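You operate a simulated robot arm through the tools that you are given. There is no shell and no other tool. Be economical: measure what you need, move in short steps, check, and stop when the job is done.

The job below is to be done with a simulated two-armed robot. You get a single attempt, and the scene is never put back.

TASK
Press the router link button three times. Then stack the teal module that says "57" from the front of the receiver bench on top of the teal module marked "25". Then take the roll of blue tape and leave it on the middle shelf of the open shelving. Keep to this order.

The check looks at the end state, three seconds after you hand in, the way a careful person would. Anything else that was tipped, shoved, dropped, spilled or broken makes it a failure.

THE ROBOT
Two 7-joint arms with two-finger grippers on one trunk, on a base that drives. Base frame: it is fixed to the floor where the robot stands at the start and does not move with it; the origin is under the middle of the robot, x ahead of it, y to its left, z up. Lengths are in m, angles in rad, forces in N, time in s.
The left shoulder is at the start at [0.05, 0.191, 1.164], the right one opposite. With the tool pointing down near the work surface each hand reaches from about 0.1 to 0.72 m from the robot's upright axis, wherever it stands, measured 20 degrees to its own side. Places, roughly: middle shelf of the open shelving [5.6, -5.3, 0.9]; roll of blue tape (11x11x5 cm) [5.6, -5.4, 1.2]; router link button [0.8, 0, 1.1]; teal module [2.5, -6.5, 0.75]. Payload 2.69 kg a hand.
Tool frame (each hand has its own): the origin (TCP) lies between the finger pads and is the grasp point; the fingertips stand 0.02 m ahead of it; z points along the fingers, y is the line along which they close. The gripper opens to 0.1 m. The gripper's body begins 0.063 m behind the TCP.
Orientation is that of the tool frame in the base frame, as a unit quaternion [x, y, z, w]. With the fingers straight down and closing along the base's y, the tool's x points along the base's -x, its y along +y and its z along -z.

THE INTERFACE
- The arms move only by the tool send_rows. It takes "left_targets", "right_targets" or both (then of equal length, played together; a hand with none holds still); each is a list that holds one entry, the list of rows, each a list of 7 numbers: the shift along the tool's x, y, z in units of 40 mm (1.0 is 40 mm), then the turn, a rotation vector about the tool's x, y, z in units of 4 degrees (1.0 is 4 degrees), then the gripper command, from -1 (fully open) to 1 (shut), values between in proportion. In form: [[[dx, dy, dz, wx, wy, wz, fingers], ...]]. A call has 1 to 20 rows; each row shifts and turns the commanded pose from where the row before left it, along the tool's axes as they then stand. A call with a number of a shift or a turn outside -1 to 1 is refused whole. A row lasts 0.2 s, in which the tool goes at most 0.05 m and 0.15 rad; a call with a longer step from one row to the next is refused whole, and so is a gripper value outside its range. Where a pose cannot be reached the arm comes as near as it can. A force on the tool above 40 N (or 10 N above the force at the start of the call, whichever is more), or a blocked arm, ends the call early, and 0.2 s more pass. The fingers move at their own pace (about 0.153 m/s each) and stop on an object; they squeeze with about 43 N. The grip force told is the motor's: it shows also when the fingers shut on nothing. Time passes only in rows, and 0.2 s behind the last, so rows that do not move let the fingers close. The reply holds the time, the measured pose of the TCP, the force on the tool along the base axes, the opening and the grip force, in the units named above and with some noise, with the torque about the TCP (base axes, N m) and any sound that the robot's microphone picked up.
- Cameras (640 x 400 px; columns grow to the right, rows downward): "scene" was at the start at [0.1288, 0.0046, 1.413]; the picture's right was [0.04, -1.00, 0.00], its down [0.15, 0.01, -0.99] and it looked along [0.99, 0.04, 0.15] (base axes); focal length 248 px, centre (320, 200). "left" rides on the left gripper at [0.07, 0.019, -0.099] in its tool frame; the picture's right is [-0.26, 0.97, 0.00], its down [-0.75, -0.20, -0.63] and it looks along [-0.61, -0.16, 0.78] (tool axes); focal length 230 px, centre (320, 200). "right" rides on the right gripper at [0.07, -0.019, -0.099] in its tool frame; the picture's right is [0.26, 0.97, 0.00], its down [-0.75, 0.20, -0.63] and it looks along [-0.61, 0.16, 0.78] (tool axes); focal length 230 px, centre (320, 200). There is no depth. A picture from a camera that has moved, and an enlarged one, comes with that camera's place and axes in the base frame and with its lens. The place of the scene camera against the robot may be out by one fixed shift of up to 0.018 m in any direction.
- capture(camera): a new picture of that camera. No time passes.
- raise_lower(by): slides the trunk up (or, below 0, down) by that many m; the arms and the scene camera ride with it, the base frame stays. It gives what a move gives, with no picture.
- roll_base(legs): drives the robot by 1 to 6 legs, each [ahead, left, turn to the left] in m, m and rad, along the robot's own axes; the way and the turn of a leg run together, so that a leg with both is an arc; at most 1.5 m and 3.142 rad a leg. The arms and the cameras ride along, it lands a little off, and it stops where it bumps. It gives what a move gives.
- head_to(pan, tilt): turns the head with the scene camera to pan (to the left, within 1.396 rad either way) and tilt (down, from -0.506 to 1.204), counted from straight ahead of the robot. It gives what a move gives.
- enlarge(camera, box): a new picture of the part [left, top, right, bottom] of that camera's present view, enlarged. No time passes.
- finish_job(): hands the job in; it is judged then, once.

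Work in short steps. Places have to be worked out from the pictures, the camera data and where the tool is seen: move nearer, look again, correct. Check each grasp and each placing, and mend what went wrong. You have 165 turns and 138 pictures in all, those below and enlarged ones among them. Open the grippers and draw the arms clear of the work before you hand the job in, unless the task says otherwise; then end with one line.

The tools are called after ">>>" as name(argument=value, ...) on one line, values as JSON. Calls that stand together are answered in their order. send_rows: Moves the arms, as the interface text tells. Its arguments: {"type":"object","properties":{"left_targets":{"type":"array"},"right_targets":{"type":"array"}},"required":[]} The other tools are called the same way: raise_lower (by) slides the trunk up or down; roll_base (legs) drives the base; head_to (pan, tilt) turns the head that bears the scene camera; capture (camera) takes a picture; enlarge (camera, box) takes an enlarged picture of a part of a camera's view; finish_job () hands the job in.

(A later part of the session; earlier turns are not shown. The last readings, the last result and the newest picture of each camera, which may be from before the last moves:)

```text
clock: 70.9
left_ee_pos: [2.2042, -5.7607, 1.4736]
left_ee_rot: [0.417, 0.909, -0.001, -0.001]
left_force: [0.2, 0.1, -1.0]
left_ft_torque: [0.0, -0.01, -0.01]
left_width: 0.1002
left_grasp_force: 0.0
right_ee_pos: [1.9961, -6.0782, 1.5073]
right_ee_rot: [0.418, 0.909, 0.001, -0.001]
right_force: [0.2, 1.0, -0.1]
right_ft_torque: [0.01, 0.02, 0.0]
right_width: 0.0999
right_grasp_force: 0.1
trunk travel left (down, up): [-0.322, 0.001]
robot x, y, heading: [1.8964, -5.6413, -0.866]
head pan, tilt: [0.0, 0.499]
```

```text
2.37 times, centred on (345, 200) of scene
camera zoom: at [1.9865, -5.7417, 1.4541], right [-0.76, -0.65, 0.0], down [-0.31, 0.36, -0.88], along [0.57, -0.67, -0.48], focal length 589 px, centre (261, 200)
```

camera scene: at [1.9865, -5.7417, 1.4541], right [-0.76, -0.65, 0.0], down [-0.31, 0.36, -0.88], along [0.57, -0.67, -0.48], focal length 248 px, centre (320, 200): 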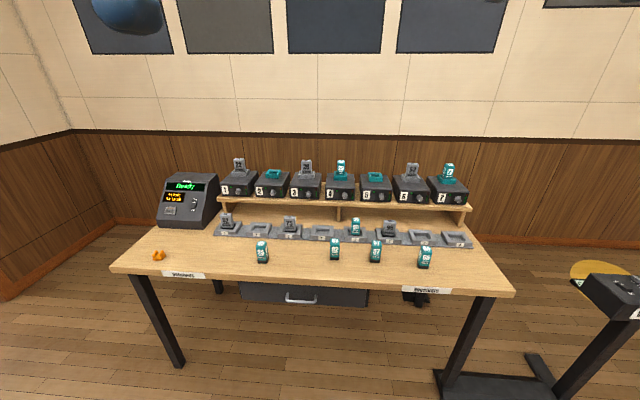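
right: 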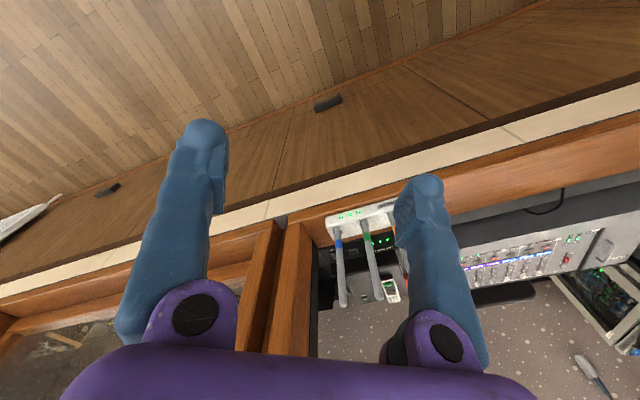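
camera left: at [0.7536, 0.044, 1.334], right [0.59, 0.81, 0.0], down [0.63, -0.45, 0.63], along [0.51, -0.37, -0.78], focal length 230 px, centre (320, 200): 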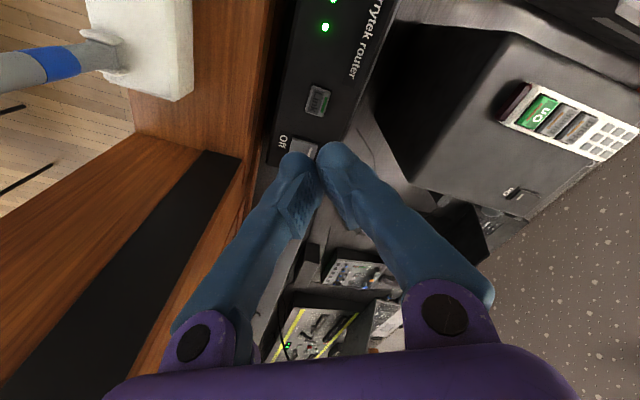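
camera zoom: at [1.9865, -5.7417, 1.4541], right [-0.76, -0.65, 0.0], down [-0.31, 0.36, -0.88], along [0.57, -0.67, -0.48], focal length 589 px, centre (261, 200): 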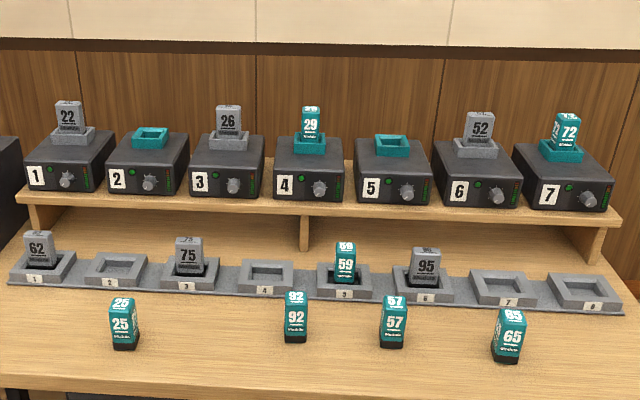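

57 is at about (2.32,-6.485) and 25 at about (2.664,-6.178) on the table (z≈0.75), 0.46 m apart. I drive 0.28 m nearer and lower the trunk 0.1 m.

>>> roll_base(legs=[[0.28, 0.0, 0.0]])

>>> raise_lower(by=-0.15)

>>> capture(camera="right")

>>> capture(camera="scene")

```text
clock: 72.8
left_ee_pos: [2.3875, -5.974, 1.4753]
left_ee_rot: [0.417, 0.909, -0.003, 0.0]
left_force: [-0.7, -1.3, -0.1]
left_ft_torque: [0.0, 0.0, 0.0]
left_width: 0.1002
left_grasp_force: 0.0
right_ee_pos: [2.1782, -6.293, 1.507]
right_ee_rot: [0.419, 0.908, 0.001, 0.0]
right_force: [-0.3, 0.3, -0.3]
right_ft_torque: [0.01, 0.0, -0.03]
right_width: 0.1002
right_grasp_force: 0.2
trunk travel left (down, up): [-0.322, 0.001]
robot x, y, heading: [2.08, -5.8598, -0.864]
head pan, tilt: [0.0, 0.499]
```

```text
clock: 74.6
left_ee_pos: [2.3861, -5.9748, 1.3228]
left_ee_rot: [0.418, 0.909, -0.001, 0.0]
left_force: [0.1, 0.3, -0.2]
left_ft_torque: [-0.03, 0.01, 0.02]
left_width: 0.1001
left_grasp_force: 0.1
right_ee_pos: [2.1787, -6.2917, 1.3568]
right_ee_rot: [0.418, 0.908, 0.0, -0.002]
right_force: [0.4, -0.1, 0.3]
right_ft_torque: [0.0, 0.0, -0.03]
right_width: 0.1003
right_grasp_force: 0.1
trunk travel left (down, up): [-0.172, 0.151]
robot x, y, heading: [2.0813, -5.8528, -0.865]
head pan, tilt: [0.0, 0.499]
```

```text
107 pictures are left
camera right: at [2.1186, -6.253, 1.457], right [0.57, 0.82, 0.0], down [0.64, -0.44, 0.63], along [0.52, -0.36, -0.78], focal length 230 px, centre (320, 200)
```

right: 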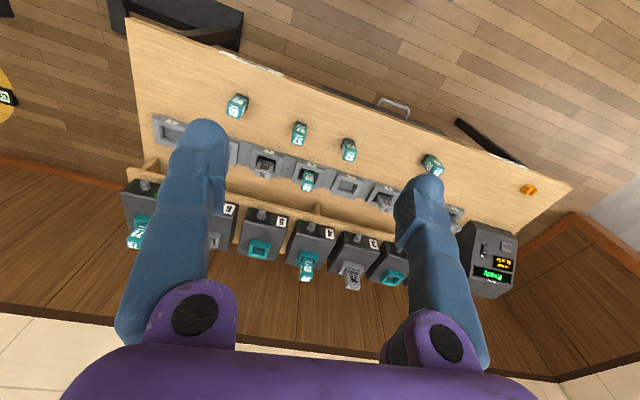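

```text
106 pictures are left
camera scene: at [2.1697, -5.9554, 1.3041], right [-0.76, -0.65, 0.0], down [-0.31, 0.36, -0.88], along [0.57, -0.67, -0.48], focal length 248 px, centre (320, 200)
```

scene: 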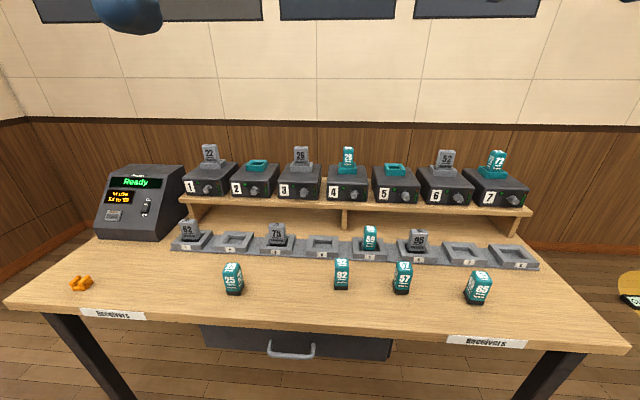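

I move the open right hand to about 0.3 m above module 57.

>>> send_rows(right_targets=[[[-0.71, -0.05, 0.93, 0, 0, 0, -1], [-0.71, -0.05, 0.93, 0, 0, 0, -1], [-0.71, -0.05, 0.93, 0, 0, 0, -1], [-0.71, -0.05, 0.93, 0, 0, 0, -1], [-0.71, -0.05, 0.93, 0, 0, 0, -1], [-0.71, -0.05, 0.93, 0, 0, 0, -1], [-0.71, -0.05, 0.93, 0, 0, 0, -1], [-0.71, -0.05, 0.93, 0, 0, 0, -1]]])

>>> capture(camera="right")

```text
clock: 76.4
left_ee_pos: [2.3867, -5.9743, 1.3243]
left_ee_rot: [0.417, 0.909, -0.002, -0.001]
left_force: [0.0, 0.5, -1.3]
left_ft_torque: [0.02, 0.02, 0.0]
left_width: 0.1002
left_grasp_force: 0.0
right_ee_pos: [2.3148, -6.4734, 1.0584]
right_ee_rot: [0.418, 0.908, 0.0, -0.001]
right_force: [-0.4, -0.1, 0.4]
right_ft_torque: [0.01, 0.0, -0.03]
right_width: 0.1
right_grasp_force: 0.1
trunk travel left (down, up): [-0.172, 0.151]
robot x, y, heading: [2.0804, -5.8565, -0.859]
head pan, tilt: [0.0, 0.499]
```

```text
105 pictures are left
camera right: at [2.2556, -6.4345, 1.1579], right [0.57, 0.82, 0.0], down [0.64, -0.44, 0.63], along [0.52, -0.36, -0.78], focal length 230 px, centre (320, 200)
```

right: 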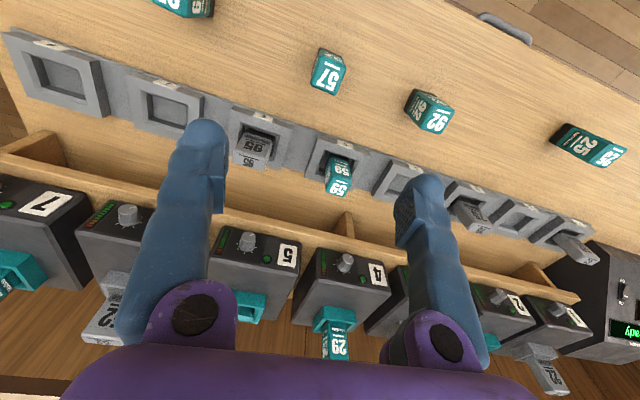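

Enlarge on 57 and 25.

>>> enlarge(camera="right", box=[280, 30, 376, 110])

>>> enlarge(camera="right", box=[540, 100, 640, 180])

```text
5.00 times, centred on (328, 70) of right
camera zoom: at [2.2556, -6.4345, 1.1579], right [0.57, 0.82, 0.0], down [0.64, -0.44, 0.63], along [0.52, -0.36, -0.78], focal length 1150 px, centre (280, 850)
```

zoom: 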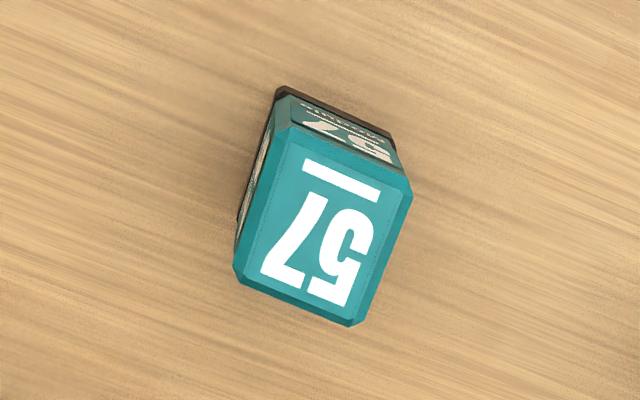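

```text
5.00 times, centred on (590, 140) of right
camera zoom: at [2.2556, -6.4345, 1.1579], right [0.57, 0.82, 0.0], down [0.64, -0.44, 0.63], along [0.52, -0.36, -0.78], focal length 1150 px, centre (-1030, 500)
```

zoom: 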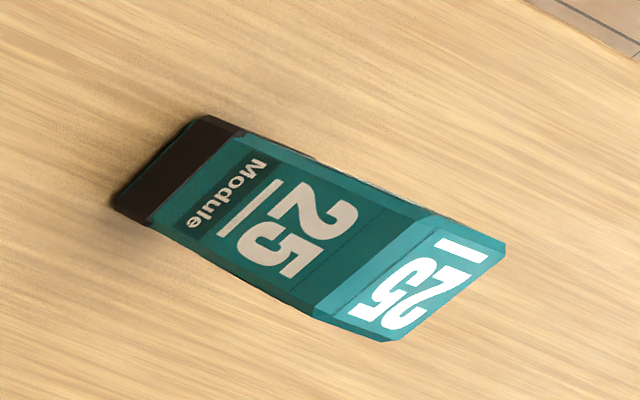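

57's top is ~3.5 cm square, centred about (2.313,-6.462), its edges ~7.5° clockwise of my gripper. I turn and descend to z≈0.93, then look again.

>>> send_rows(right_targets=[[[0.12, 0.08, 0.8, 0, 0, 0.95, -1], [0.12, 0.08, 0.8, 0, 0, 0.95, -1], [0, 0, 0.8, 0, 0, 0, -1], [0, 0, 0.8, 0, 0, 0, -1]]])

>>> capture(camera="right")

>>> enlarge(camera="right", box=[240, 0, 400, 100])

```text
clock: 77.4
left_ee_pos: [2.387, -5.9746, 1.3234]
left_ee_rot: [0.417, 0.909, -0.001, -0.001]
left_force: [0.8, 0.3, 0.7]
left_ft_torque: [0.01, 0.02, 0.0]
left_width: 0.1001
left_grasp_force: 0.1
right_ee_pos: [2.3116, -6.4631, 0.9312]
right_ee_rot: [0.477, 0.879, 0.001, 0.0]
right_force: [-0.8, 0.6, 0.7]
right_ft_torque: [0.01, 0.01, -0.02]
right_width: 0.1
right_grasp_force: 0.1
trunk travel left (down, up): [-0.172, 0.151]
robot x, y, heading: [2.0837, -5.8575, -0.863]
head pan, tilt: [0.0, 0.499]
```

```text
102 pictures are left
camera right: at [2.258, -6.4169, 1.0306], right [0.67, 0.74, 0.0], down [0.58, -0.52, 0.63], along [0.47, -0.42, -0.78], focal length 230 px, centre (320, 200)
```

right: 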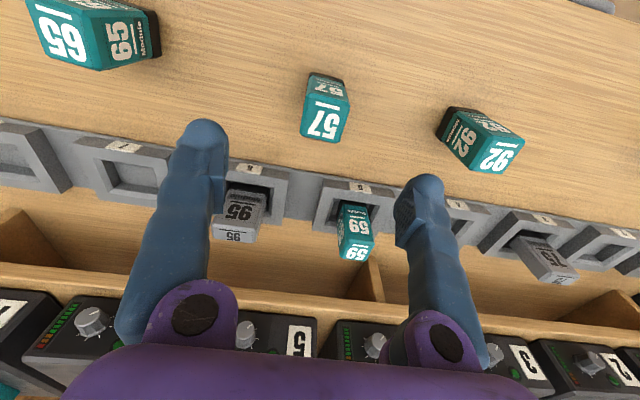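

```text
4.00 times, centred on (320, 50) of right
camera zoom: at [2.258, -6.4169, 1.0306], right [0.67, 0.74, 0.0], down [0.58, -0.52, 0.63], along [0.47, -0.42, -0.78], focal length 920 px, centre (320, 800)
```

zoom: 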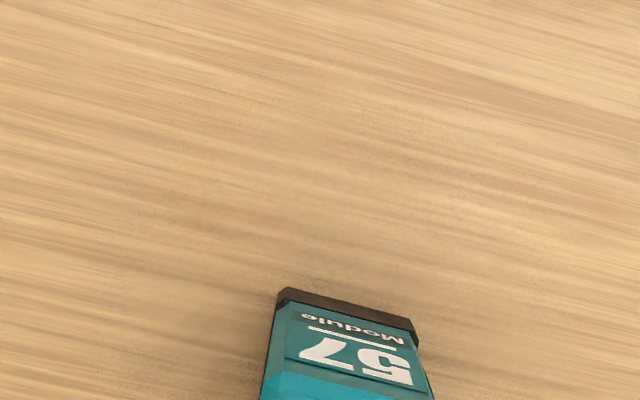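

Refined 57 centre about (2.3175,-6.464), top z≈0.82. I correct and descend to TCP z≈0.79.

>>> send_rows(right_targets=[[[-0.1, 0.11, 0.5, 0, 0, 0, -1], [0, 0, 0.8, 0, 0, 0, -1], [0, 0, 0.8, 0, 0, 0, -1], [0, 0, 0.7, 0, 0, 0, -1]]])

>>> capture(camera="right")

>>> capture(camera="scene")

```text
clock: 78.4
left_ee_pos: [2.3862, -5.9745, 1.3238]
left_ee_rot: [0.417, 0.909, -0.002, 0.0]
left_force: [0.1, 0.1, 0.1]
left_ft_torque: [0.0, -0.01, -0.03]
left_width: 0.1
left_grasp_force: 0.1
right_ee_pos: [2.3167, -6.4663, 0.8164]
right_ee_rot: [0.478, 0.879, 0.0, -0.001]
right_force: [0.0, -0.1, 0.6]
right_ft_torque: [0.0, -0.03, 0.02]
right_width: 0.1
right_grasp_force: 0.0
trunk travel left (down, up): [-0.172, 0.151]
robot x, y, heading: [2.0803, -5.8592, -0.866]
head pan, tilt: [0.0, 0.499]
```

```text
100 pictures are left
camera right: at [2.2635, -6.4189, 0.9169], right [0.67, 0.74, 0.0], down [0.58, -0.52, 0.63], along [0.47, -0.42, -0.78], focal length 230 px, centre (320, 200)
```

right: 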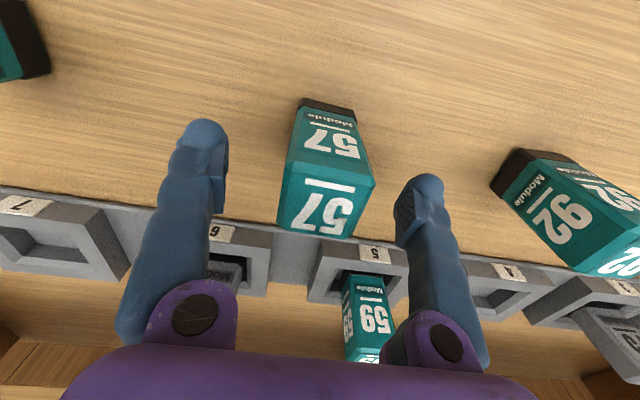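

```text
99 pictures are left
camera scene: at [2.1698, -5.9558, 1.304], right [-0.76, -0.65, 0.0], down [-0.31, 0.36, -0.88], along [0.57, -0.67, -0.48], focal length 248 px, centre (320, 200)
```

scene: 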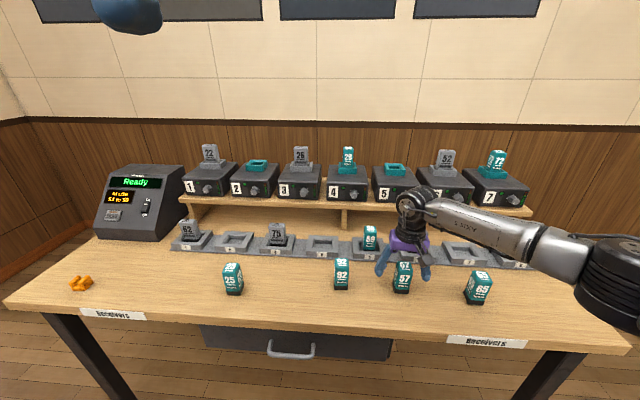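

The module sits between the fingers (top z≈0.83). I go down 2 cm and close.

>>> send_rows(right_targets=[[[-0.04, 0.04, 0.3, 0, 0, 0, -1], [0, 0, 0.25, 0, 0, 0, -1], [0, 0, 0, 0, 0, 0, 0.3], [0, 0, 0, 0, 0, 0, 1], [0, 0, 0, 0, 0, 0, 1], [0, 0, 0, 0, 0, 0, 1]]])

>>> capture(camera="right")

```text
clock: 79.8
left_ee_pos: [2.3869, -5.9751, 1.3235]
left_ee_rot: [0.417, 0.909, -0.002, 0.001]
left_force: [0.5, 0.5, 0.6]
left_ft_torque: [0.04, -0.02, 0.01]
left_width: 0.0998
left_grasp_force: 0.1
right_ee_pos: [2.3199, -6.4655, 0.796]
right_ee_rot: [0.477, 0.879, 0.0, -0.001]
right_force: [0.7, 0.9, 0.2]
right_ft_torque: [-0.01, -0.02, -0.01]
right_width: 0.0347
right_grasp_force: 43.2
trunk travel left (down, up): [-0.172, 0.151]
robot x, y, heading: [2.0789, -5.8579, -0.861]
head pan, tilt: [0.0, 0.499]
```

```text
98 pictures are left
camera right: at [2.2662, -6.4187, 0.8961], right [0.67, 0.74, 0.0], down [0.58, -0.52, 0.63], along [0.47, -0.42, -0.78], focal length 230 px, centre (320, 200)
```

right: 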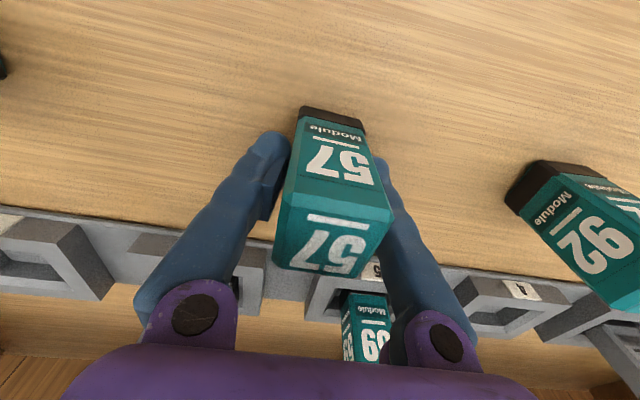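

Gripped (width 0.035, 43 N). I lift 0.2 m and check.

>>> send_rows(right_targets=[[[0, 0, -0.5, 0, 0, 0, 1], [0, 0, -0.9, 0, 0, 0, 1], [0, 0, -0.9, 0, 0, 0, 1], [0, 0, -0.9, 0, 0, 0, 1], [0, 0, -0.9, 0, 0, 0, 1], [0, 0, -0.9, 0, 0, 0, 1]]])

>>> roll_base(legs=[[-0.02, 0.42, 0.0]])

>>> capture(camera="right")

>>> capture(camera="scene")

```text
clock: 81.2
left_ee_pos: [2.3867, -5.9738, 1.3244]
left_ee_rot: [0.417, 0.909, -0.002, -0.001]
left_force: [-1.5, 0.3, 0.4]
left_ft_torque: [-0.04, 0.02, 0.02]
left_width: 0.0999
left_grasp_force: 0.0
right_ee_pos: [2.3195, -6.4649, 1.0005]
right_ee_rot: [0.477, 0.879, 0.0, 0.0]
right_force: [-0.2, -0.1, -1.1]
right_ft_torque: [-0.02, 0.0, 0.01]
right_width: 0.0346
right_grasp_force: 42.5
trunk travel left (down, up): [-0.172, 0.151]
robot x, y, heading: [2.0794, -5.8579, -0.862]
head pan, tilt: [0.0, 0.499]
```

```text
clock: 85.4
left_ee_pos: [2.6892, -5.6832, 1.3245]
left_ee_rot: [0.413, 0.911, -0.001, 0.001]
left_force: [0.1, 0.4, 0.1]
left_ft_torque: [0.0, 0.01, 0.01]
left_width: 0.1
left_grasp_force: 0.2
right_ee_pos: [2.6283, -6.1762, 0.9991]
right_ee_rot: [0.472, 0.881, 0.001, -0.002]
right_force: [0.2, 0.2, -0.2]
right_ft_torque: [-0.02, 0.03, 0.04]
right_width: 0.0348
right_grasp_force: 42.8
trunk travel left (down, up): [-0.172, 0.151]
robot x, y, heading: [2.3833, -5.5731, -0.849]
head pan, tilt: [0.0, 0.499]
```

```text
97 pictures are left
camera right: at [2.5738, -6.1295, 1.0993], right [0.66, 0.75, 0.0], down [0.58, -0.51, 0.63], along [0.47, -0.42, -0.78], focal length 230 px, centre (320, 200)
```

right: 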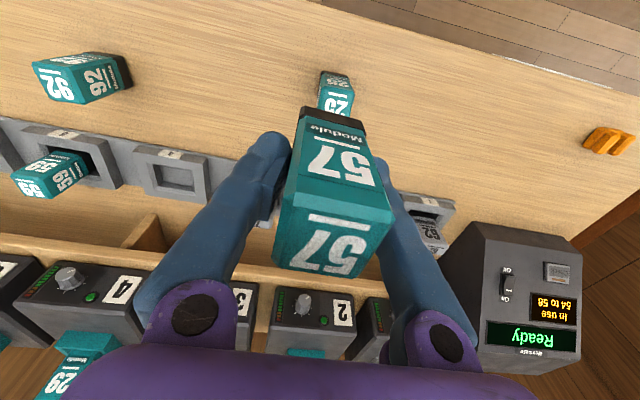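

```text
96 pictures are left
camera scene: at [2.4728, -5.6666, 1.304], right [-0.75, -0.66, 0.0], down [-0.32, 0.36, -0.88], along [0.58, -0.66, -0.48], focal length 248 px, centre (320, 200)
```

scene: 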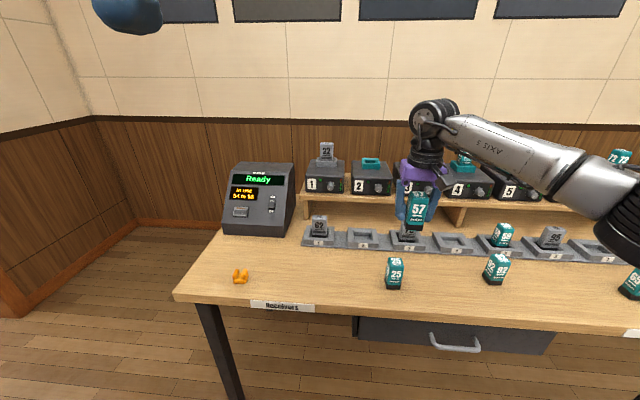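

57 is held upright; 25 is just in front of it in view. I check what the left camera sees.

>>> capture(camera="left")

>>> enlarge(camera="right", box=[290, 50, 386, 110])

>>> enlarge(camera="scene", box=[360, 180, 460, 300])

```text
95 pictures are left
camera left: at [2.6571, -5.6189, 1.4237], right [0.9, 0.44, 0.0], down [0.35, -0.69, 0.63], along [0.28, -0.57, -0.78], focal length 230 px, centre (320, 200)
```

left: 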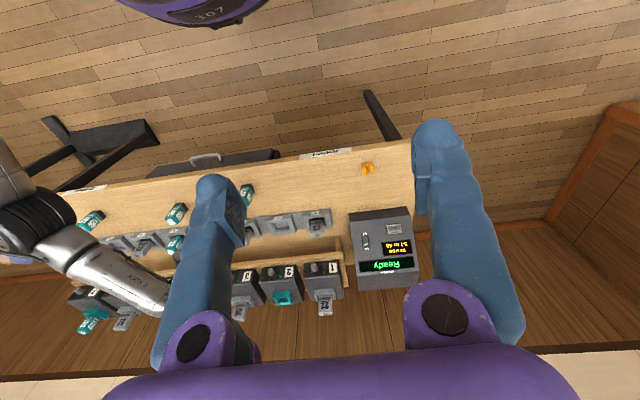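

```text
6.67 times, centred on (338, 80) of right
camera zoom: at [2.5738, -6.1295, 1.0993], right [0.66, 0.75, 0.0], down [0.58, -0.51, 0.63], along [0.47, -0.42, -0.78], focal length 1534 px, centre (200, 1000)
```

zoom: 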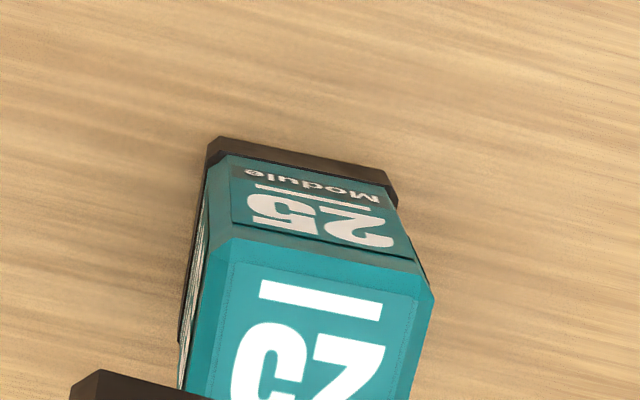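

```text
3.33 times, centred on (410, 240) of scene
camera zoom: at [2.4728, -5.6666, 1.304], right [-0.75, -0.66, 0.0], down [-0.32, 0.36, -0.88], along [0.58, -0.66, -0.48], focal length 828 px, centre (20, 67)
```

zoom: 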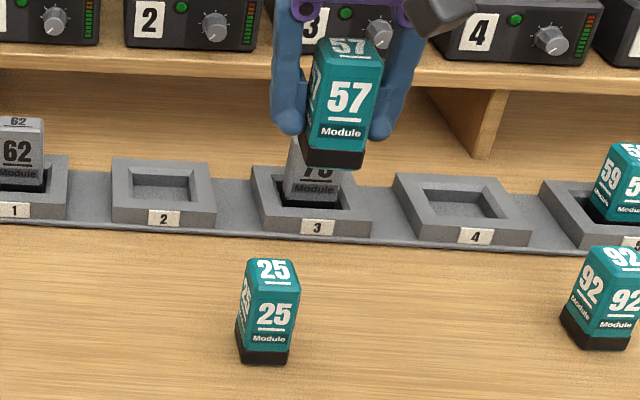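

25's yaw already matches the hand's. I enlarge the held 57 to measure its offset from the TCP.

>>> enlarge(camera="right", box=[240, 90, 416, 290])

```text
2.00 times, centred on (328, 190) of right
camera zoom: at [2.5738, -6.1295, 1.0993], right [0.66, 0.75, 0.0], down [0.58, -0.51, 0.63], along [0.47, -0.42, -0.78], focal length 460 px, centre (304, 220)
```

zoom: 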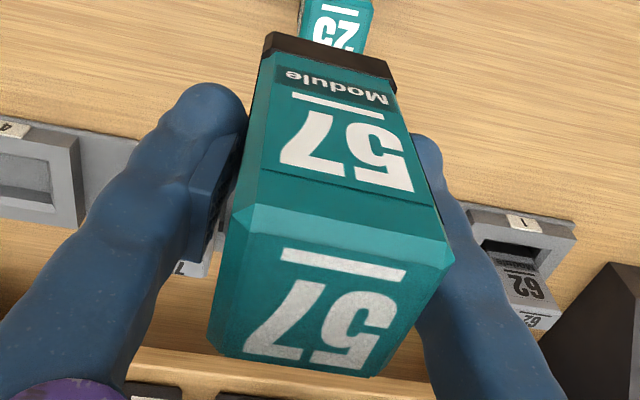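

57 is centred in the grip. 25's centre is estimated at (2.6516,-6.174). I shift over it and descend to leave ~3 cm gap, then inspect from all cameras.

>>> send_rows(right_targets=[[[-0.28, 0.515, 0, 0, 0, 0, 1], [0, 0, 0.6, 0, 0, 0, 1], [0, 0, 0.6, 0, 0, 0, 1], [0, 0, 0.6, 0, 0, 0, 1], [0, 0, 0.5, 0, 0, 0, 1]]])

>>> enlarge(camera="right", box=[240, 50, 400, 150])

>>> enlarge(camera="scene", box=[340, 200, 468, 300])

```text
clock: 86.6
left_ee_pos: [2.69, -5.6832, 1.3239]
left_ee_rot: [0.413, 0.911, -0.002, -0.001]
left_force: [-0.3, -1.0, -0.9]
left_ft_torque: [-0.01, 0.02, 0.0]
left_width: 0.1002
left_grasp_force: 0.1
right_ee_pos: [2.6525, -6.1733, 0.9063]
right_ee_rot: [0.472, 0.881, 0.0, 0.0]
right_force: [0.2, -0.4, -0.3]
right_ft_torque: [-0.01, 0.0, -0.02]
right_width: 0.0346
right_grasp_force: 43.4
trunk travel left (down, up): [-0.172, 0.151]
robot x, y, heading: [2.3813, -5.5666, -0.856]
head pan, tilt: [0.0, 0.499]
```

```text
4.00 times, centred on (320, 100) of right
camera zoom: at [2.5985, -6.1278, 1.0066], right [0.66, 0.75, 0.0], down [0.58, -0.51, 0.63], along [0.47, -0.42, -0.78], focal length 920 px, centre (320, 600)
```

zoom: 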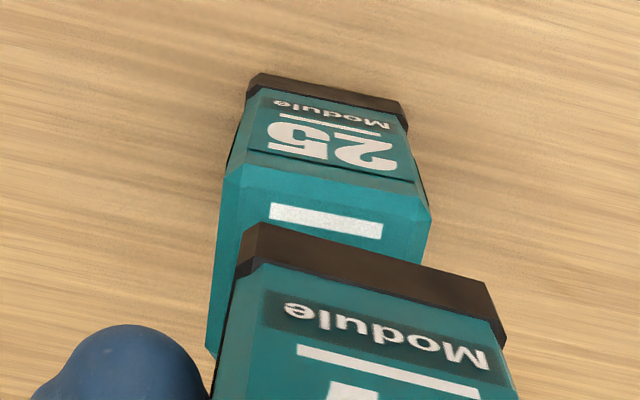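

```text
4.00 times, centred on (404, 250) of scene
camera zoom: at [2.4729, -5.6669, 1.304], right [-0.75, -0.66, 0.0], down [-0.32, 0.36, -0.88], along [0.58, -0.66, -0.48], focal length 993 px, centre (-16, 0)
```

zoom: 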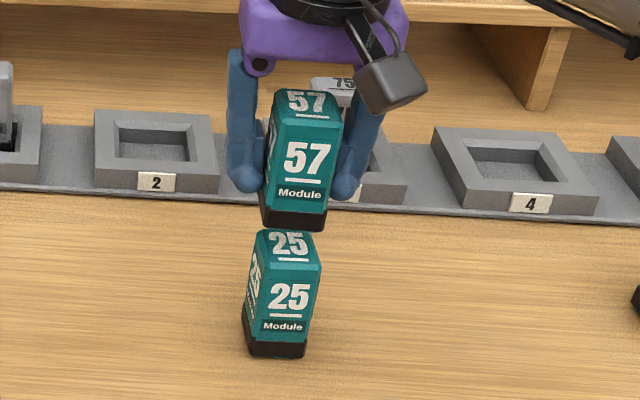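

Comparing the two black bases: 57 stands ~4–6 mm too far to the robot's left and ~3 mm too far forward. I correct and descend a bit, then compare again.

>>> send_rows(right_targets=[[[0.075, -0.12, 0, 0, 0, 0, 1], [0, 0, 0.3, 0, 0, 0, 1], [0, 0, 0, 0, 0, 0, 1]]])

>>> enlarge(camera="right", box=[240, 50, 400, 150])

>>> enlarge(camera="scene", box=[364, 220, 444, 270])

>>> send_rows(left_targets=[[[-0.8, 0.5, 0.3, 0, 0, 0, -1], [-0.8, 0.5, 0.3, 0, 0, 0, -1], [-0.8, 0.5, 0.3, 0, 0, 0, -1], [-0.8, 0.5, 0.3, 0, 0, 0, -1]]])

>>> capture(camera="left")

```text
clock: 87.4
left_ee_pos: [2.6894, -5.6832, 1.3241]
left_ee_rot: [0.412, 0.911, -0.002, 0.0]
left_force: [-0.5, 0.5, 0.5]
left_ft_torque: [0.0, -0.01, -0.02]
left_width: 0.0997
left_grasp_force: 0.1
right_ee_pos: [2.6467, -6.174, 0.8949]
right_ee_rot: [0.473, 0.881, 0.0, -0.001]
right_force: [-1.1, 0.0, -0.7]
right_ft_torque: [0.02, -0.01, -0.02]
right_width: 0.0347
right_grasp_force: 43.4
trunk travel left (down, up): [-0.172, 0.151]
robot x, y, heading: [2.3827, -5.5691, -0.847]
head pan, tilt: [0.0, 0.499]
```

```text
4.00 times, centred on (320, 100) of right
camera zoom: at [2.5915, -6.1277, 0.9949], right [0.66, 0.75, 0.0], down [0.58, -0.51, 0.63], along [0.47, -0.42, -0.78], focal length 920 px, centre (320, 600)
```

zoom: 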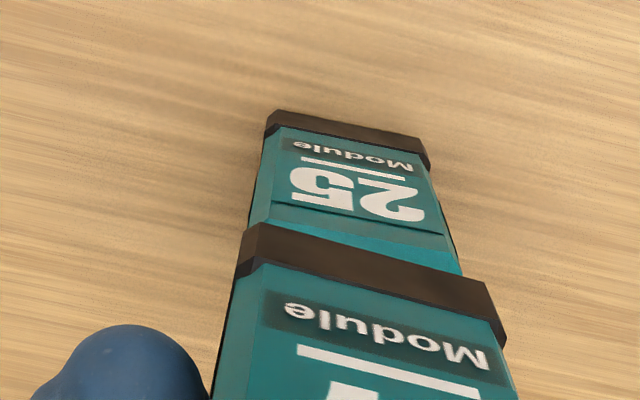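

```text
8.00 times, centred on (404, 245) of scene
camera zoom: at [2.4726, -5.6666, 1.304], right [-0.75, -0.66, 0.0], down [-0.32, 0.36, -0.88], along [0.58, -0.66, -0.48], focal length 1987 px, centre (-352, -160)
```

zoom: 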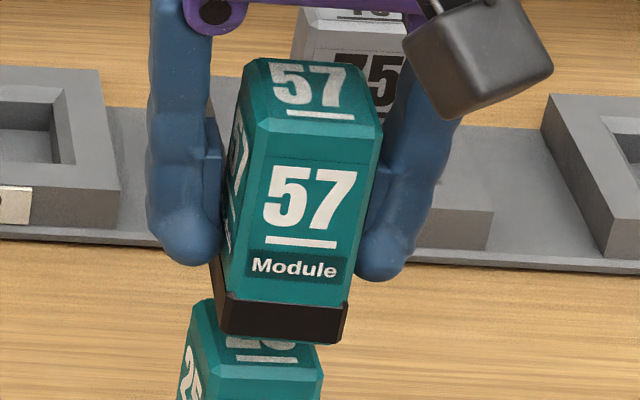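

```text
clock: 88.4
left_ee_pos: [2.8346, -5.7277, 1.2748]
left_ee_rot: [0.412, 0.911, -0.002, -0.001]
left_force: [-0.4, 0.0, 0.4]
left_ft_torque: [0.01, 0.0, -0.01]
left_width: 0.1001
left_grasp_force: 0.0
right_ee_pos: [2.6464, -6.1742, 0.8944]
right_ee_rot: [0.472, 0.881, -0.001, -0.001]
right_force: [0.2, -0.8, -1.3]
right_ft_torque: [-0.02, -0.03, 0.02]
right_width: 0.0342
right_grasp_force: 43.4
trunk travel left (down, up): [-0.172, 0.151]
robot x, y, heading: [2.3845, -5.5684, -0.854]
head pan, tilt: [0.0, 0.499]
```

```text
87 pictures are left
camera left: at [2.8023, -5.6646, 1.3738], right [0.9, 0.44, 0.0], down [0.35, -0.69, 0.63], along [0.28, -0.57, -0.78], focal length 230 px, centre (320, 200)
```

left: 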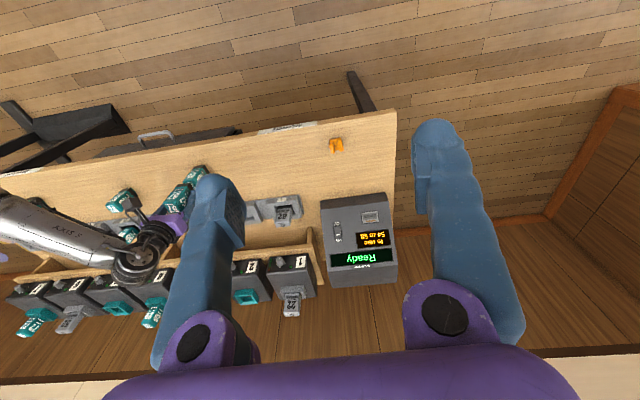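

Laterally it agrees within ~1 mm; depth suggests ~2.5 mm forward needed. I check with the left camera from the side.

>>> enlarge(camera="left", box=[136, 150, 216, 220])

```text
5.71 times, centred on (176, 185) of left
camera zoom: at [2.8023, -5.6646, 1.3738], right [0.9, 0.44, 0.0], down [0.35, -0.69, 0.63], along [0.28, -0.57, -0.78], focal length 1315 px, centre (1143, 286)
```

zoom: 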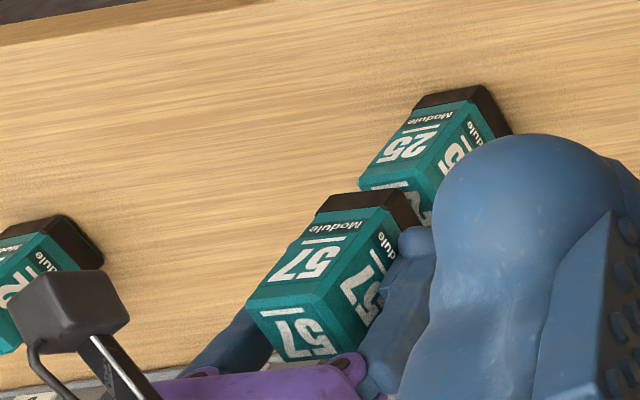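

Averaging the three views: move ~4.5 mm forward, ~1 mm left. Then I descend slowly toward contact (expected near TCP z≈0.876).

>>> send_rows(right_targets=[[[-0.11, 0.02, 0, 0, 0, 0, 1], [0, 0, 0.15, 0, 0, 0, 1], [0, 0, 0.1, 0, 0, 0, 1], [0, 0, 0.05, 0, 0, 0, 1], [0, 0, 0, 0, 0, 0, 1]]])

>>> enlarge(camera="right", box=[240, 50, 400, 150])

>>> enlarge(camera="scene", box=[364, 230, 444, 300])

```text
clock: 89.6
left_ee_pos: [2.8341, -5.7286, 1.2752]
left_ee_rot: [0.413, 0.911, -0.003, 0.001]
left_force: [-0.1, -0.6, 0.5]
left_ft_torque: [-0.02, -0.02, 0.02]
left_width: 0.1002
left_grasp_force: 0.2
right_ee_pos: [2.648, -6.1765, 0.8829]
right_ee_rot: [0.473, 0.881, 0.001, -0.001]
right_force: [1.5, 0.4, -0.5]
right_ft_torque: [-0.02, -0.03, -0.02]
right_width: 0.0346
right_grasp_force: 43.1
trunk travel left (down, up): [-0.172, 0.151]
robot x, y, heading: [2.384, -5.5709, -0.85]
head pan, tilt: [0.0, 0.499]
```

```text
4.00 times, centred on (320, 100) of right
camera zoom: at [2.5946, -6.1308, 0.9828], right [0.66, 0.75, 0.0], down [0.58, -0.51, 0.63], along [0.47, -0.42, -0.78], focal length 920 px, centre (320, 600)
```

zoom: 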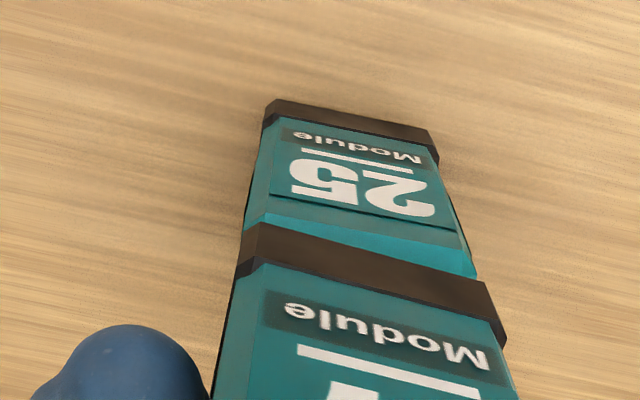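

```text
5.71 times, centred on (404, 265) of scene
camera zoom: at [2.4728, -5.6667, 1.304], right [-0.75, -0.66, 0.0], down [-0.32, 0.36, -0.88], along [0.58, -0.66, -0.48], focal length 1419 px, centre (-160, -171)
```

zoom: 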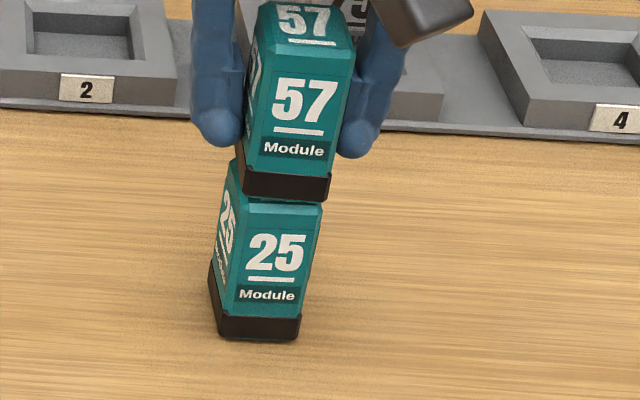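

The right camera shows 57's base aligned with 25's top within ~2 mm. I lower in small steps until contact.

>>> send_rows(right_targets=[[[0, 0, 0.06, 0, 0, 0, 1], [0, 0, 0.06, 0, 0, 0, 1], [0, 0, 0.03, 0, 0, 0, 1], [0, 0, 0, 0, 0, 0, 1]]])

```text
clock: 90.6
left_ee_pos: [2.8321, -5.7273, 1.2749]
left_ee_rot: [0.412, 0.911, -0.002, 0.001]
left_force: [-0.4, 0.6, 0.3]
left_ft_torque: [-0.03, -0.04, 0.04]
left_width: 0.1001
left_grasp_force: 0.0
right_ee_pos: [2.649, -6.1765, 0.8799]
right_ee_rot: [0.473, 0.881, -0.001, 0.003]
right_force: [-1.3, -3.2, 22.1]
right_ft_torque: [0.13, 0.29, -0.01]
right_width: 0.0346
right_grasp_force: 43.3
trunk travel left (down, up): [-0.172, 0.151]
robot x, y, heading: [2.3809, -5.5687, -0.849]
head pan, tilt: [0.0, 0.499]
```

Contact at 22 N. I ease off the pressure 2 mm, then open gently.

>>> send_rows(right_targets=[[[0, 0, -0.05, 0, 0, 0, 1], [0, 0, 0, 0, 0, 0, 1]]])

>>> enlarge(camera="scene", box=[364, 230, 444, 300])

>>> enlarge(camera="left", box=[136, 150, 216, 220])

```text
clock: 91.2
left_ee_pos: [2.8331, -5.7258, 1.276]
left_ee_rot: [0.412, 0.911, -0.002, 0.0]
left_force: [0.1, 0.4, 0.1]
left_ft_torque: [0.03, 0.0, 0.0]
left_width: 0.1001
left_grasp_force: 0.2
right_ee_pos: [2.6497, -6.1763, 0.882]
right_ee_rot: [0.472, 0.882, -0.001, 0.001]
right_force: [1.1, -3.7, 17.1]
right_ft_torque: [0.01, 0.02, -0.03]
right_width: 0.0347
right_grasp_force: 43.2
trunk travel left (down, up): [-0.172, 0.151]
robot x, y, heading: [2.3865, -5.5717, -0.854]
head pan, tilt: [0.0, 0.499]
```

```text
5.71 times, centred on (404, 265) of scene
camera zoom: at [2.4721, -5.6652, 1.3042], right [-0.75, -0.66, 0.0], down [-0.31, 0.36, -0.88], along [0.58, -0.66, -0.48], focal length 1419 px, centre (-160, -171)
```

zoom: 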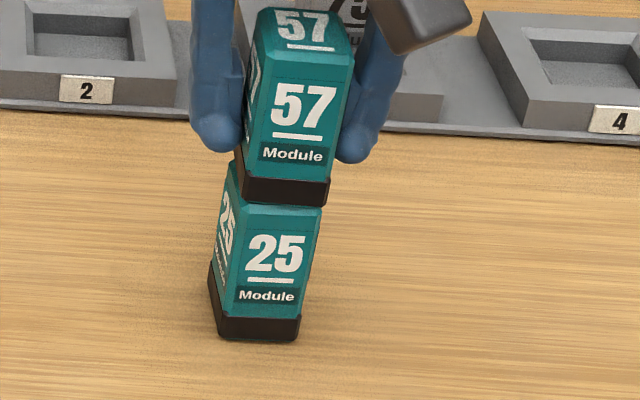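

```text
5.71 times, centred on (176, 185) of left
camera zoom: at [2.8002, -5.6627, 1.3747], right [0.9, 0.44, 0.0], down [0.35, -0.69, 0.63], along [0.28, -0.57, -0.77], focal length 1315 px, centre (1143, 286)
```

zoom: 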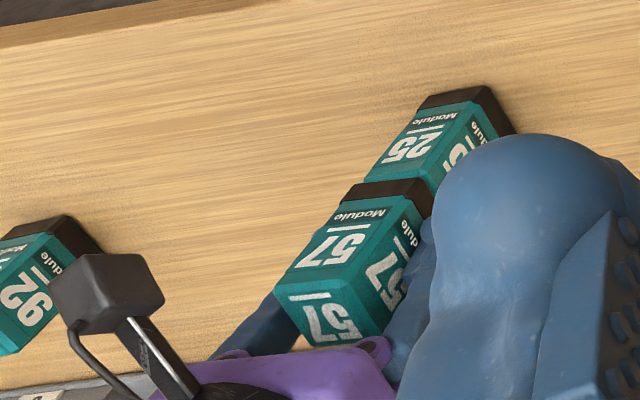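

Contact is now centred (torque ≈ 0) and it sits well from both views. I ease 1.5 mm more and open.

>>> send_rows(right_targets=[[[0, 0, -0.04, 0, 0, 0, 1], [0, 0, 0, 0, 0, 0, 1], [0, 0, 0, 0, 0, 0, 0.1], [0, 0, 0, 0, 0, 0, -0.2], [0, 0, 0, 0, 0, 0, -0.5], [0, 0, 0, 0, 0, 0, -0.5]]])

>>> enlarge(camera="scene", box=[364, 220, 444, 300])

```text
clock: 92.6
left_ee_pos: [2.8331, -5.7285, 1.2742]
left_ee_rot: [0.412, 0.911, -0.002, 0.001]
left_force: [-0.7, -0.1, 1.1]
left_ft_torque: [0.02, -0.03, 0.0]
left_width: 0.0999
left_grasp_force: 0.0
right_ee_pos: [2.6486, -6.1766, 0.881]
right_ee_rot: [0.472, 0.882, 0.0, 0.0]
right_force: [0.3, -0.4, -0.1]
right_ft_torque: [0.02, 0.0, -0.01]
right_width: 0.0751
right_grasp_force: 0.0
trunk travel left (down, up): [-0.172, 0.151]
robot x, y, heading: [2.3826, -5.5707, -0.851]
head pan, tilt: [0.0, 0.499]
```

```text
5.00 times, centred on (404, 260) of scene
camera zoom: at [2.4727, -5.6667, 1.304], right [-0.75, -0.66, 0.0], down [-0.32, 0.36, -0.88], along [0.58, -0.66, -0.48], focal length 1242 px, centre (-100, -100)
```

zoom: 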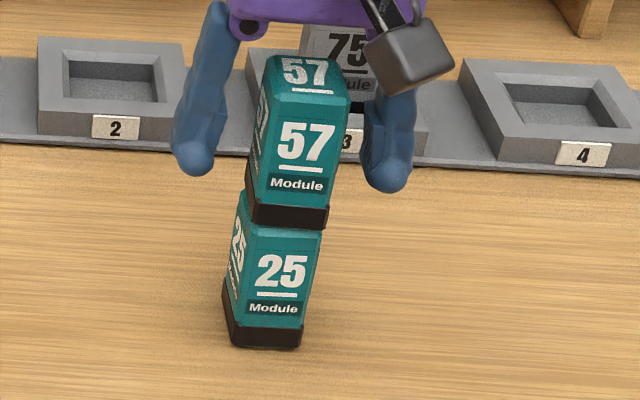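

It stands free. I raise the hand straight up, fully clear, and check.

>>> send_rows(right_targets=[[[0, 0, -0.3, 0, 0, 0, -0.8], [0, 0, -0.6, 0, 0, 0, -0.8], [0, 0, -0.9, 0, 0, 0, -0.8], [0, 0, -0.9, 0, 0, 0, -0.8], [0, 0, -0.9, 0, 0, 0, -0.8], [0, 0, -0.9, 0, 0, 0, -1], [0, 0, -0.9, 0, 0, 0, -1], [0, 0, -0.9, 0, 0, 0, -1]]])

>>> enlarge(camera="scene", box=[364, 220, 444, 300])

>>> capture(camera="right")

```text
clock: 94.4
left_ee_pos: [2.8335, -5.7281, 1.2743]
left_ee_rot: [0.412, 0.911, -0.001, 0.0]
left_force: [1.0, -0.2, 0.4]
left_ft_torque: [0.01, 0.0, 0.01]
left_width: 0.1002
left_grasp_force: 0.1
right_ee_pos: [2.6487, -6.1761, 1.1346]
right_ee_rot: [0.472, 0.881, 0.0, -0.001]
right_force: [0.3, -0.4, -0.5]
right_ft_torque: [0.01, -0.02, 0.0]
right_width: 0.1002
right_grasp_force: 0.1
trunk travel left (down, up): [-0.172, 0.151]
robot x, y, heading: [2.3839, -5.5657, -0.855]
head pan, tilt: [0.0, 0.499]
```

```text
5.00 times, centred on (404, 260) of scene
camera zoom: at [2.4728, -5.6659, 1.304], right [-0.75, -0.66, 0.0], down [-0.32, 0.36, -0.88], along [0.58, -0.66, -0.48], focal length 1242 px, centre (-100, -100)
```

zoom: 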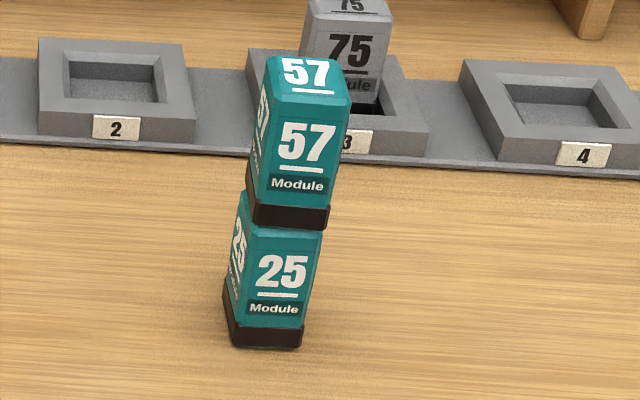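

```text
79 pictures are left
camera right: at [2.5945, -6.1299, 1.234], right [0.66, 0.75, 0.0], down [0.58, -0.51, 0.63], along [0.47, -0.42, -0.78], focal length 230 px, centre (320, 200)
```

right: 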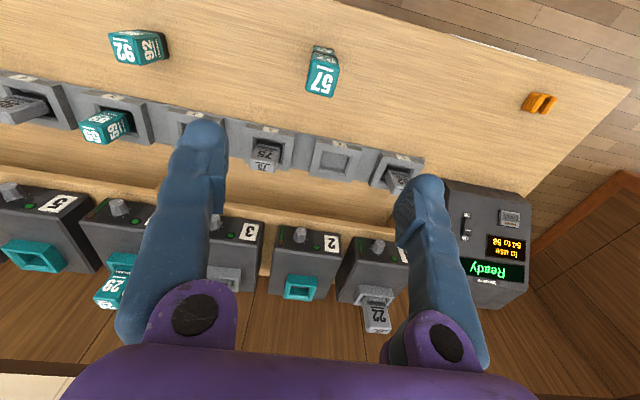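

The stack stands straight. I back the base off 0.6 m, pull the arms in, and look left for the way to the open shelving.

>>> roll_base(legs=[[-0.7, 0.0, 0.0]])

>>> raise_lower(by=0.1)

>>> head_to(pan=1.0, tilt=0.2)

>>> capture(camera="scene")

```text
clock: 98.2
left_ee_pos: [2.3704, -5.1985, 1.2748]
left_ee_rot: [0.409, 0.912, -0.002, -0.001]
left_force: [0.2, -0.4, -0.2]
left_ft_torque: [-0.01, -0.01, -0.02]
left_width: 0.0999
left_grasp_force: 0.0
right_ee_pos: [2.1893, -5.6494, 1.1331]
right_ee_rot: [0.469, 0.883, 0.001, -0.001]
right_force: [-0.3, 0.3, 0.9]
right_ft_torque: [-0.01, 0.01, 0.01]
right_width: 0.1002
right_grasp_force: 0.0
trunk travel left (down, up): [-0.172, 0.151]
robot x, y, heading: [1.9188, -5.045, -0.844]
head pan, tilt: [0.0, 0.499]
```

```text
clock: 99.6
left_ee_pos: [2.3713, -5.1994, 1.3745]
left_ee_rot: [0.409, 0.913, -0.001, -0.001]
left_force: [0.2, -0.6, 1.4]
left_ft_torque: [0.01, 0.03, 0.0]
left_width: 0.0999
left_grasp_force: 0.1
right_ee_pos: [2.1898, -5.6487, 1.2333]
right_ee_rot: [0.469, 0.883, 0.001, -0.001]
right_force: [-0.4, -0.1, -0.5]
right_ft_torque: [0.0, 0.03, -0.05]
right_width: 0.1
right_grasp_force: 0.0
trunk travel left (down, up): [-0.272, 0.051]
robot x, y, heading: [1.919, -5.0447, -0.846]
head pan, tilt: [0.0, 0.499]
```

```text
clock: 100.8
left_ee_pos: [2.3704, -5.1984, 1.3748]
left_ee_rot: [0.409, 0.912, -0.002, 0.0]
left_force: [0.6, -0.2, -0.3]
left_ft_torque: [0.0, 0.01, -0.01]
left_width: 0.0999
left_grasp_force: 0.0
right_ee_pos: [2.1889, -5.6491, 1.2322]
right_ee_rot: [0.469, 0.883, 0.001, -0.001]
right_force: [-0.1, 0.6, 0.7]
right_ft_torque: [0.0, 0.02, 0.02]
right_width: 0.1001
right_grasp_force: 0.1
trunk travel left (down, up): [-0.272, 0.051]
robot x, y, heading: [1.9174, -5.043, -0.844]
head pan, tilt: [1.0, 0.201]
```

```text
78 pictures are left
camera scene: at [2.0409, -5.058, 1.4317], right [0.16, -0.99, 0.0], down [-0.2, -0.03, -0.98], along [0.97, 0.15, -0.2], focal length 248 px, centre (320, 200)
```

scene: 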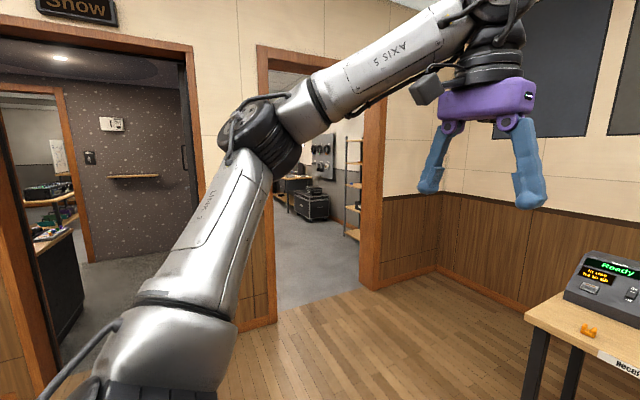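

The second door (opening roughly from (3.86,-4.35) to (4.46,-5.16)) leads to the store room with the open shelving on the right inside. I'll go through sideways, facing along the wall, so that I already face the shelves. First I pull both hands in.

>>> send_rows(right_targets=[[[0.93, -0.12, 0, 0, 0, -0.24, -1], [0.93, -0.12, 0, 0, 0, -0.24, -1], [0.93, -0.12, 0, 0, 0, -0.24, -1], [0.93, -0.12, 0, 0, 0, -0.24, -1], [0.93, -0.12, 0, 0, 0, -0.24, -1], [0.93, -0.12, 0, 0, 0, -0.24, -1], [0.93, -0.12, 0, 0, 0, -0.24, -1], [0.93, -0.12, 0, 0, 0, -0.24, -1]]], left_targets=[[[0.8, -0.1, 0, 0, 0, 0, -1], [0.8, -0.1, 0, 0, 0, 0, -1], [0.8, -0.1, 0, 0, 0, 0, -1], [0, 0, 0, 0, 0, 0, -1], [0, 0, 0, 0, 0, 0, -1], [0, 0, 0, 0, 0, 0, -1], [0, 0, 0, 0, 0, 0, -1], [0, 0, 0, 0, 0, 0, -1]]])

>>> roll_base(legs=[[0.0, 0.0, -0.083], [0.0, 1.2, 0.0]])

>>> head_to(pan=1.39, tilt=0.3)

>>> capture(camera="scene")

```text
clock: 102.6
left_ee_pos: [2.2965, -5.1366, 1.3748]
left_ee_rot: [0.409, 0.912, -0.002, 0.0]
left_force: [-0.9, 0.0, -0.3]
left_ft_torque: [0.01, 0.0, 0.02]
left_width: 0.1001
left_grasp_force: 0.0
right_ee_pos: [1.9775, -5.4361, 1.2307]
right_ee_rot: [0.409, 0.913, 0.0, -0.001]
right_force: [-0.1, 0.4, -0.1]
right_ft_torque: [-0.03, -0.03, 0.0]
right_width: 0.1
right_grasp_force: 0.2
trunk travel left (down, up): [-0.272, 0.051]
robot x, y, heading: [1.9197, -5.0432, -0.845]
head pan, tilt: [1.0, 0.201]
```

```text
clock: 113.8
left_ee_pos: [3.2467, -4.4634, 1.3753]
left_ee_rot: [0.454, 0.891, -0.001, 0.0]
left_force: [0.4, -0.5, -0.1]
left_ft_torque: [0.0, 0.02, -0.01]
left_width: 0.1002
left_grasp_force: 0.0
right_ee_pos: [2.9006, -4.7296, 1.2308]
right_ee_rot: [0.454, 0.891, 0.001, -0.001]
right_force: [-0.7, -0.2, 0.5]
right_ft_torque: [0.01, 0.01, 0.02]
right_width: 0.1
right_grasp_force: 0.1
trunk travel left (down, up): [-0.272, 0.051]
robot x, y, heading: [2.8785, -4.3316, -0.939]
head pan, tilt: [1.0, 0.201]
```

```text
clock: 114.7
left_ee_pos: [3.2467, -4.463, 1.3745]
left_ee_rot: [0.453, 0.891, -0.002, 0.0]
left_force: [0.1, 0.7, -0.1]
left_ft_torque: [-0.01, 0.0, -0.02]
left_width: 0.0998
left_grasp_force: 0.1
right_ee_pos: [2.9002, -4.731, 1.2321]
right_ee_rot: [0.454, 0.891, 0.001, -0.002]
right_force: [-0.1, -0.2, 0.3]
right_ft_torque: [0.04, 0.0, 0.02]
right_width: 0.0999
right_grasp_force: 0.1
trunk travel left (down, up): [-0.272, 0.051]
robot x, y, heading: [2.8788, -4.3315, -0.94]
head pan, tilt: [1.389, 0.3]
```

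```text
77 pictures are left
camera scene: at [2.99, -4.3245, 1.4224], right [0.43, -0.9, 0.0], down [-0.27, -0.13, -0.96], along [0.86, 0.41, -0.3], focal length 248 px, centre (320, 200)
```

scene: 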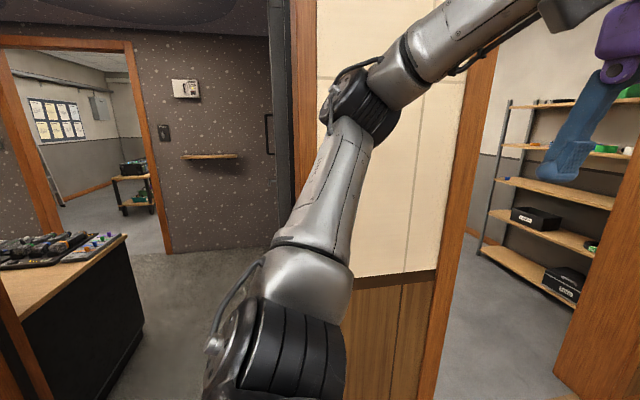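

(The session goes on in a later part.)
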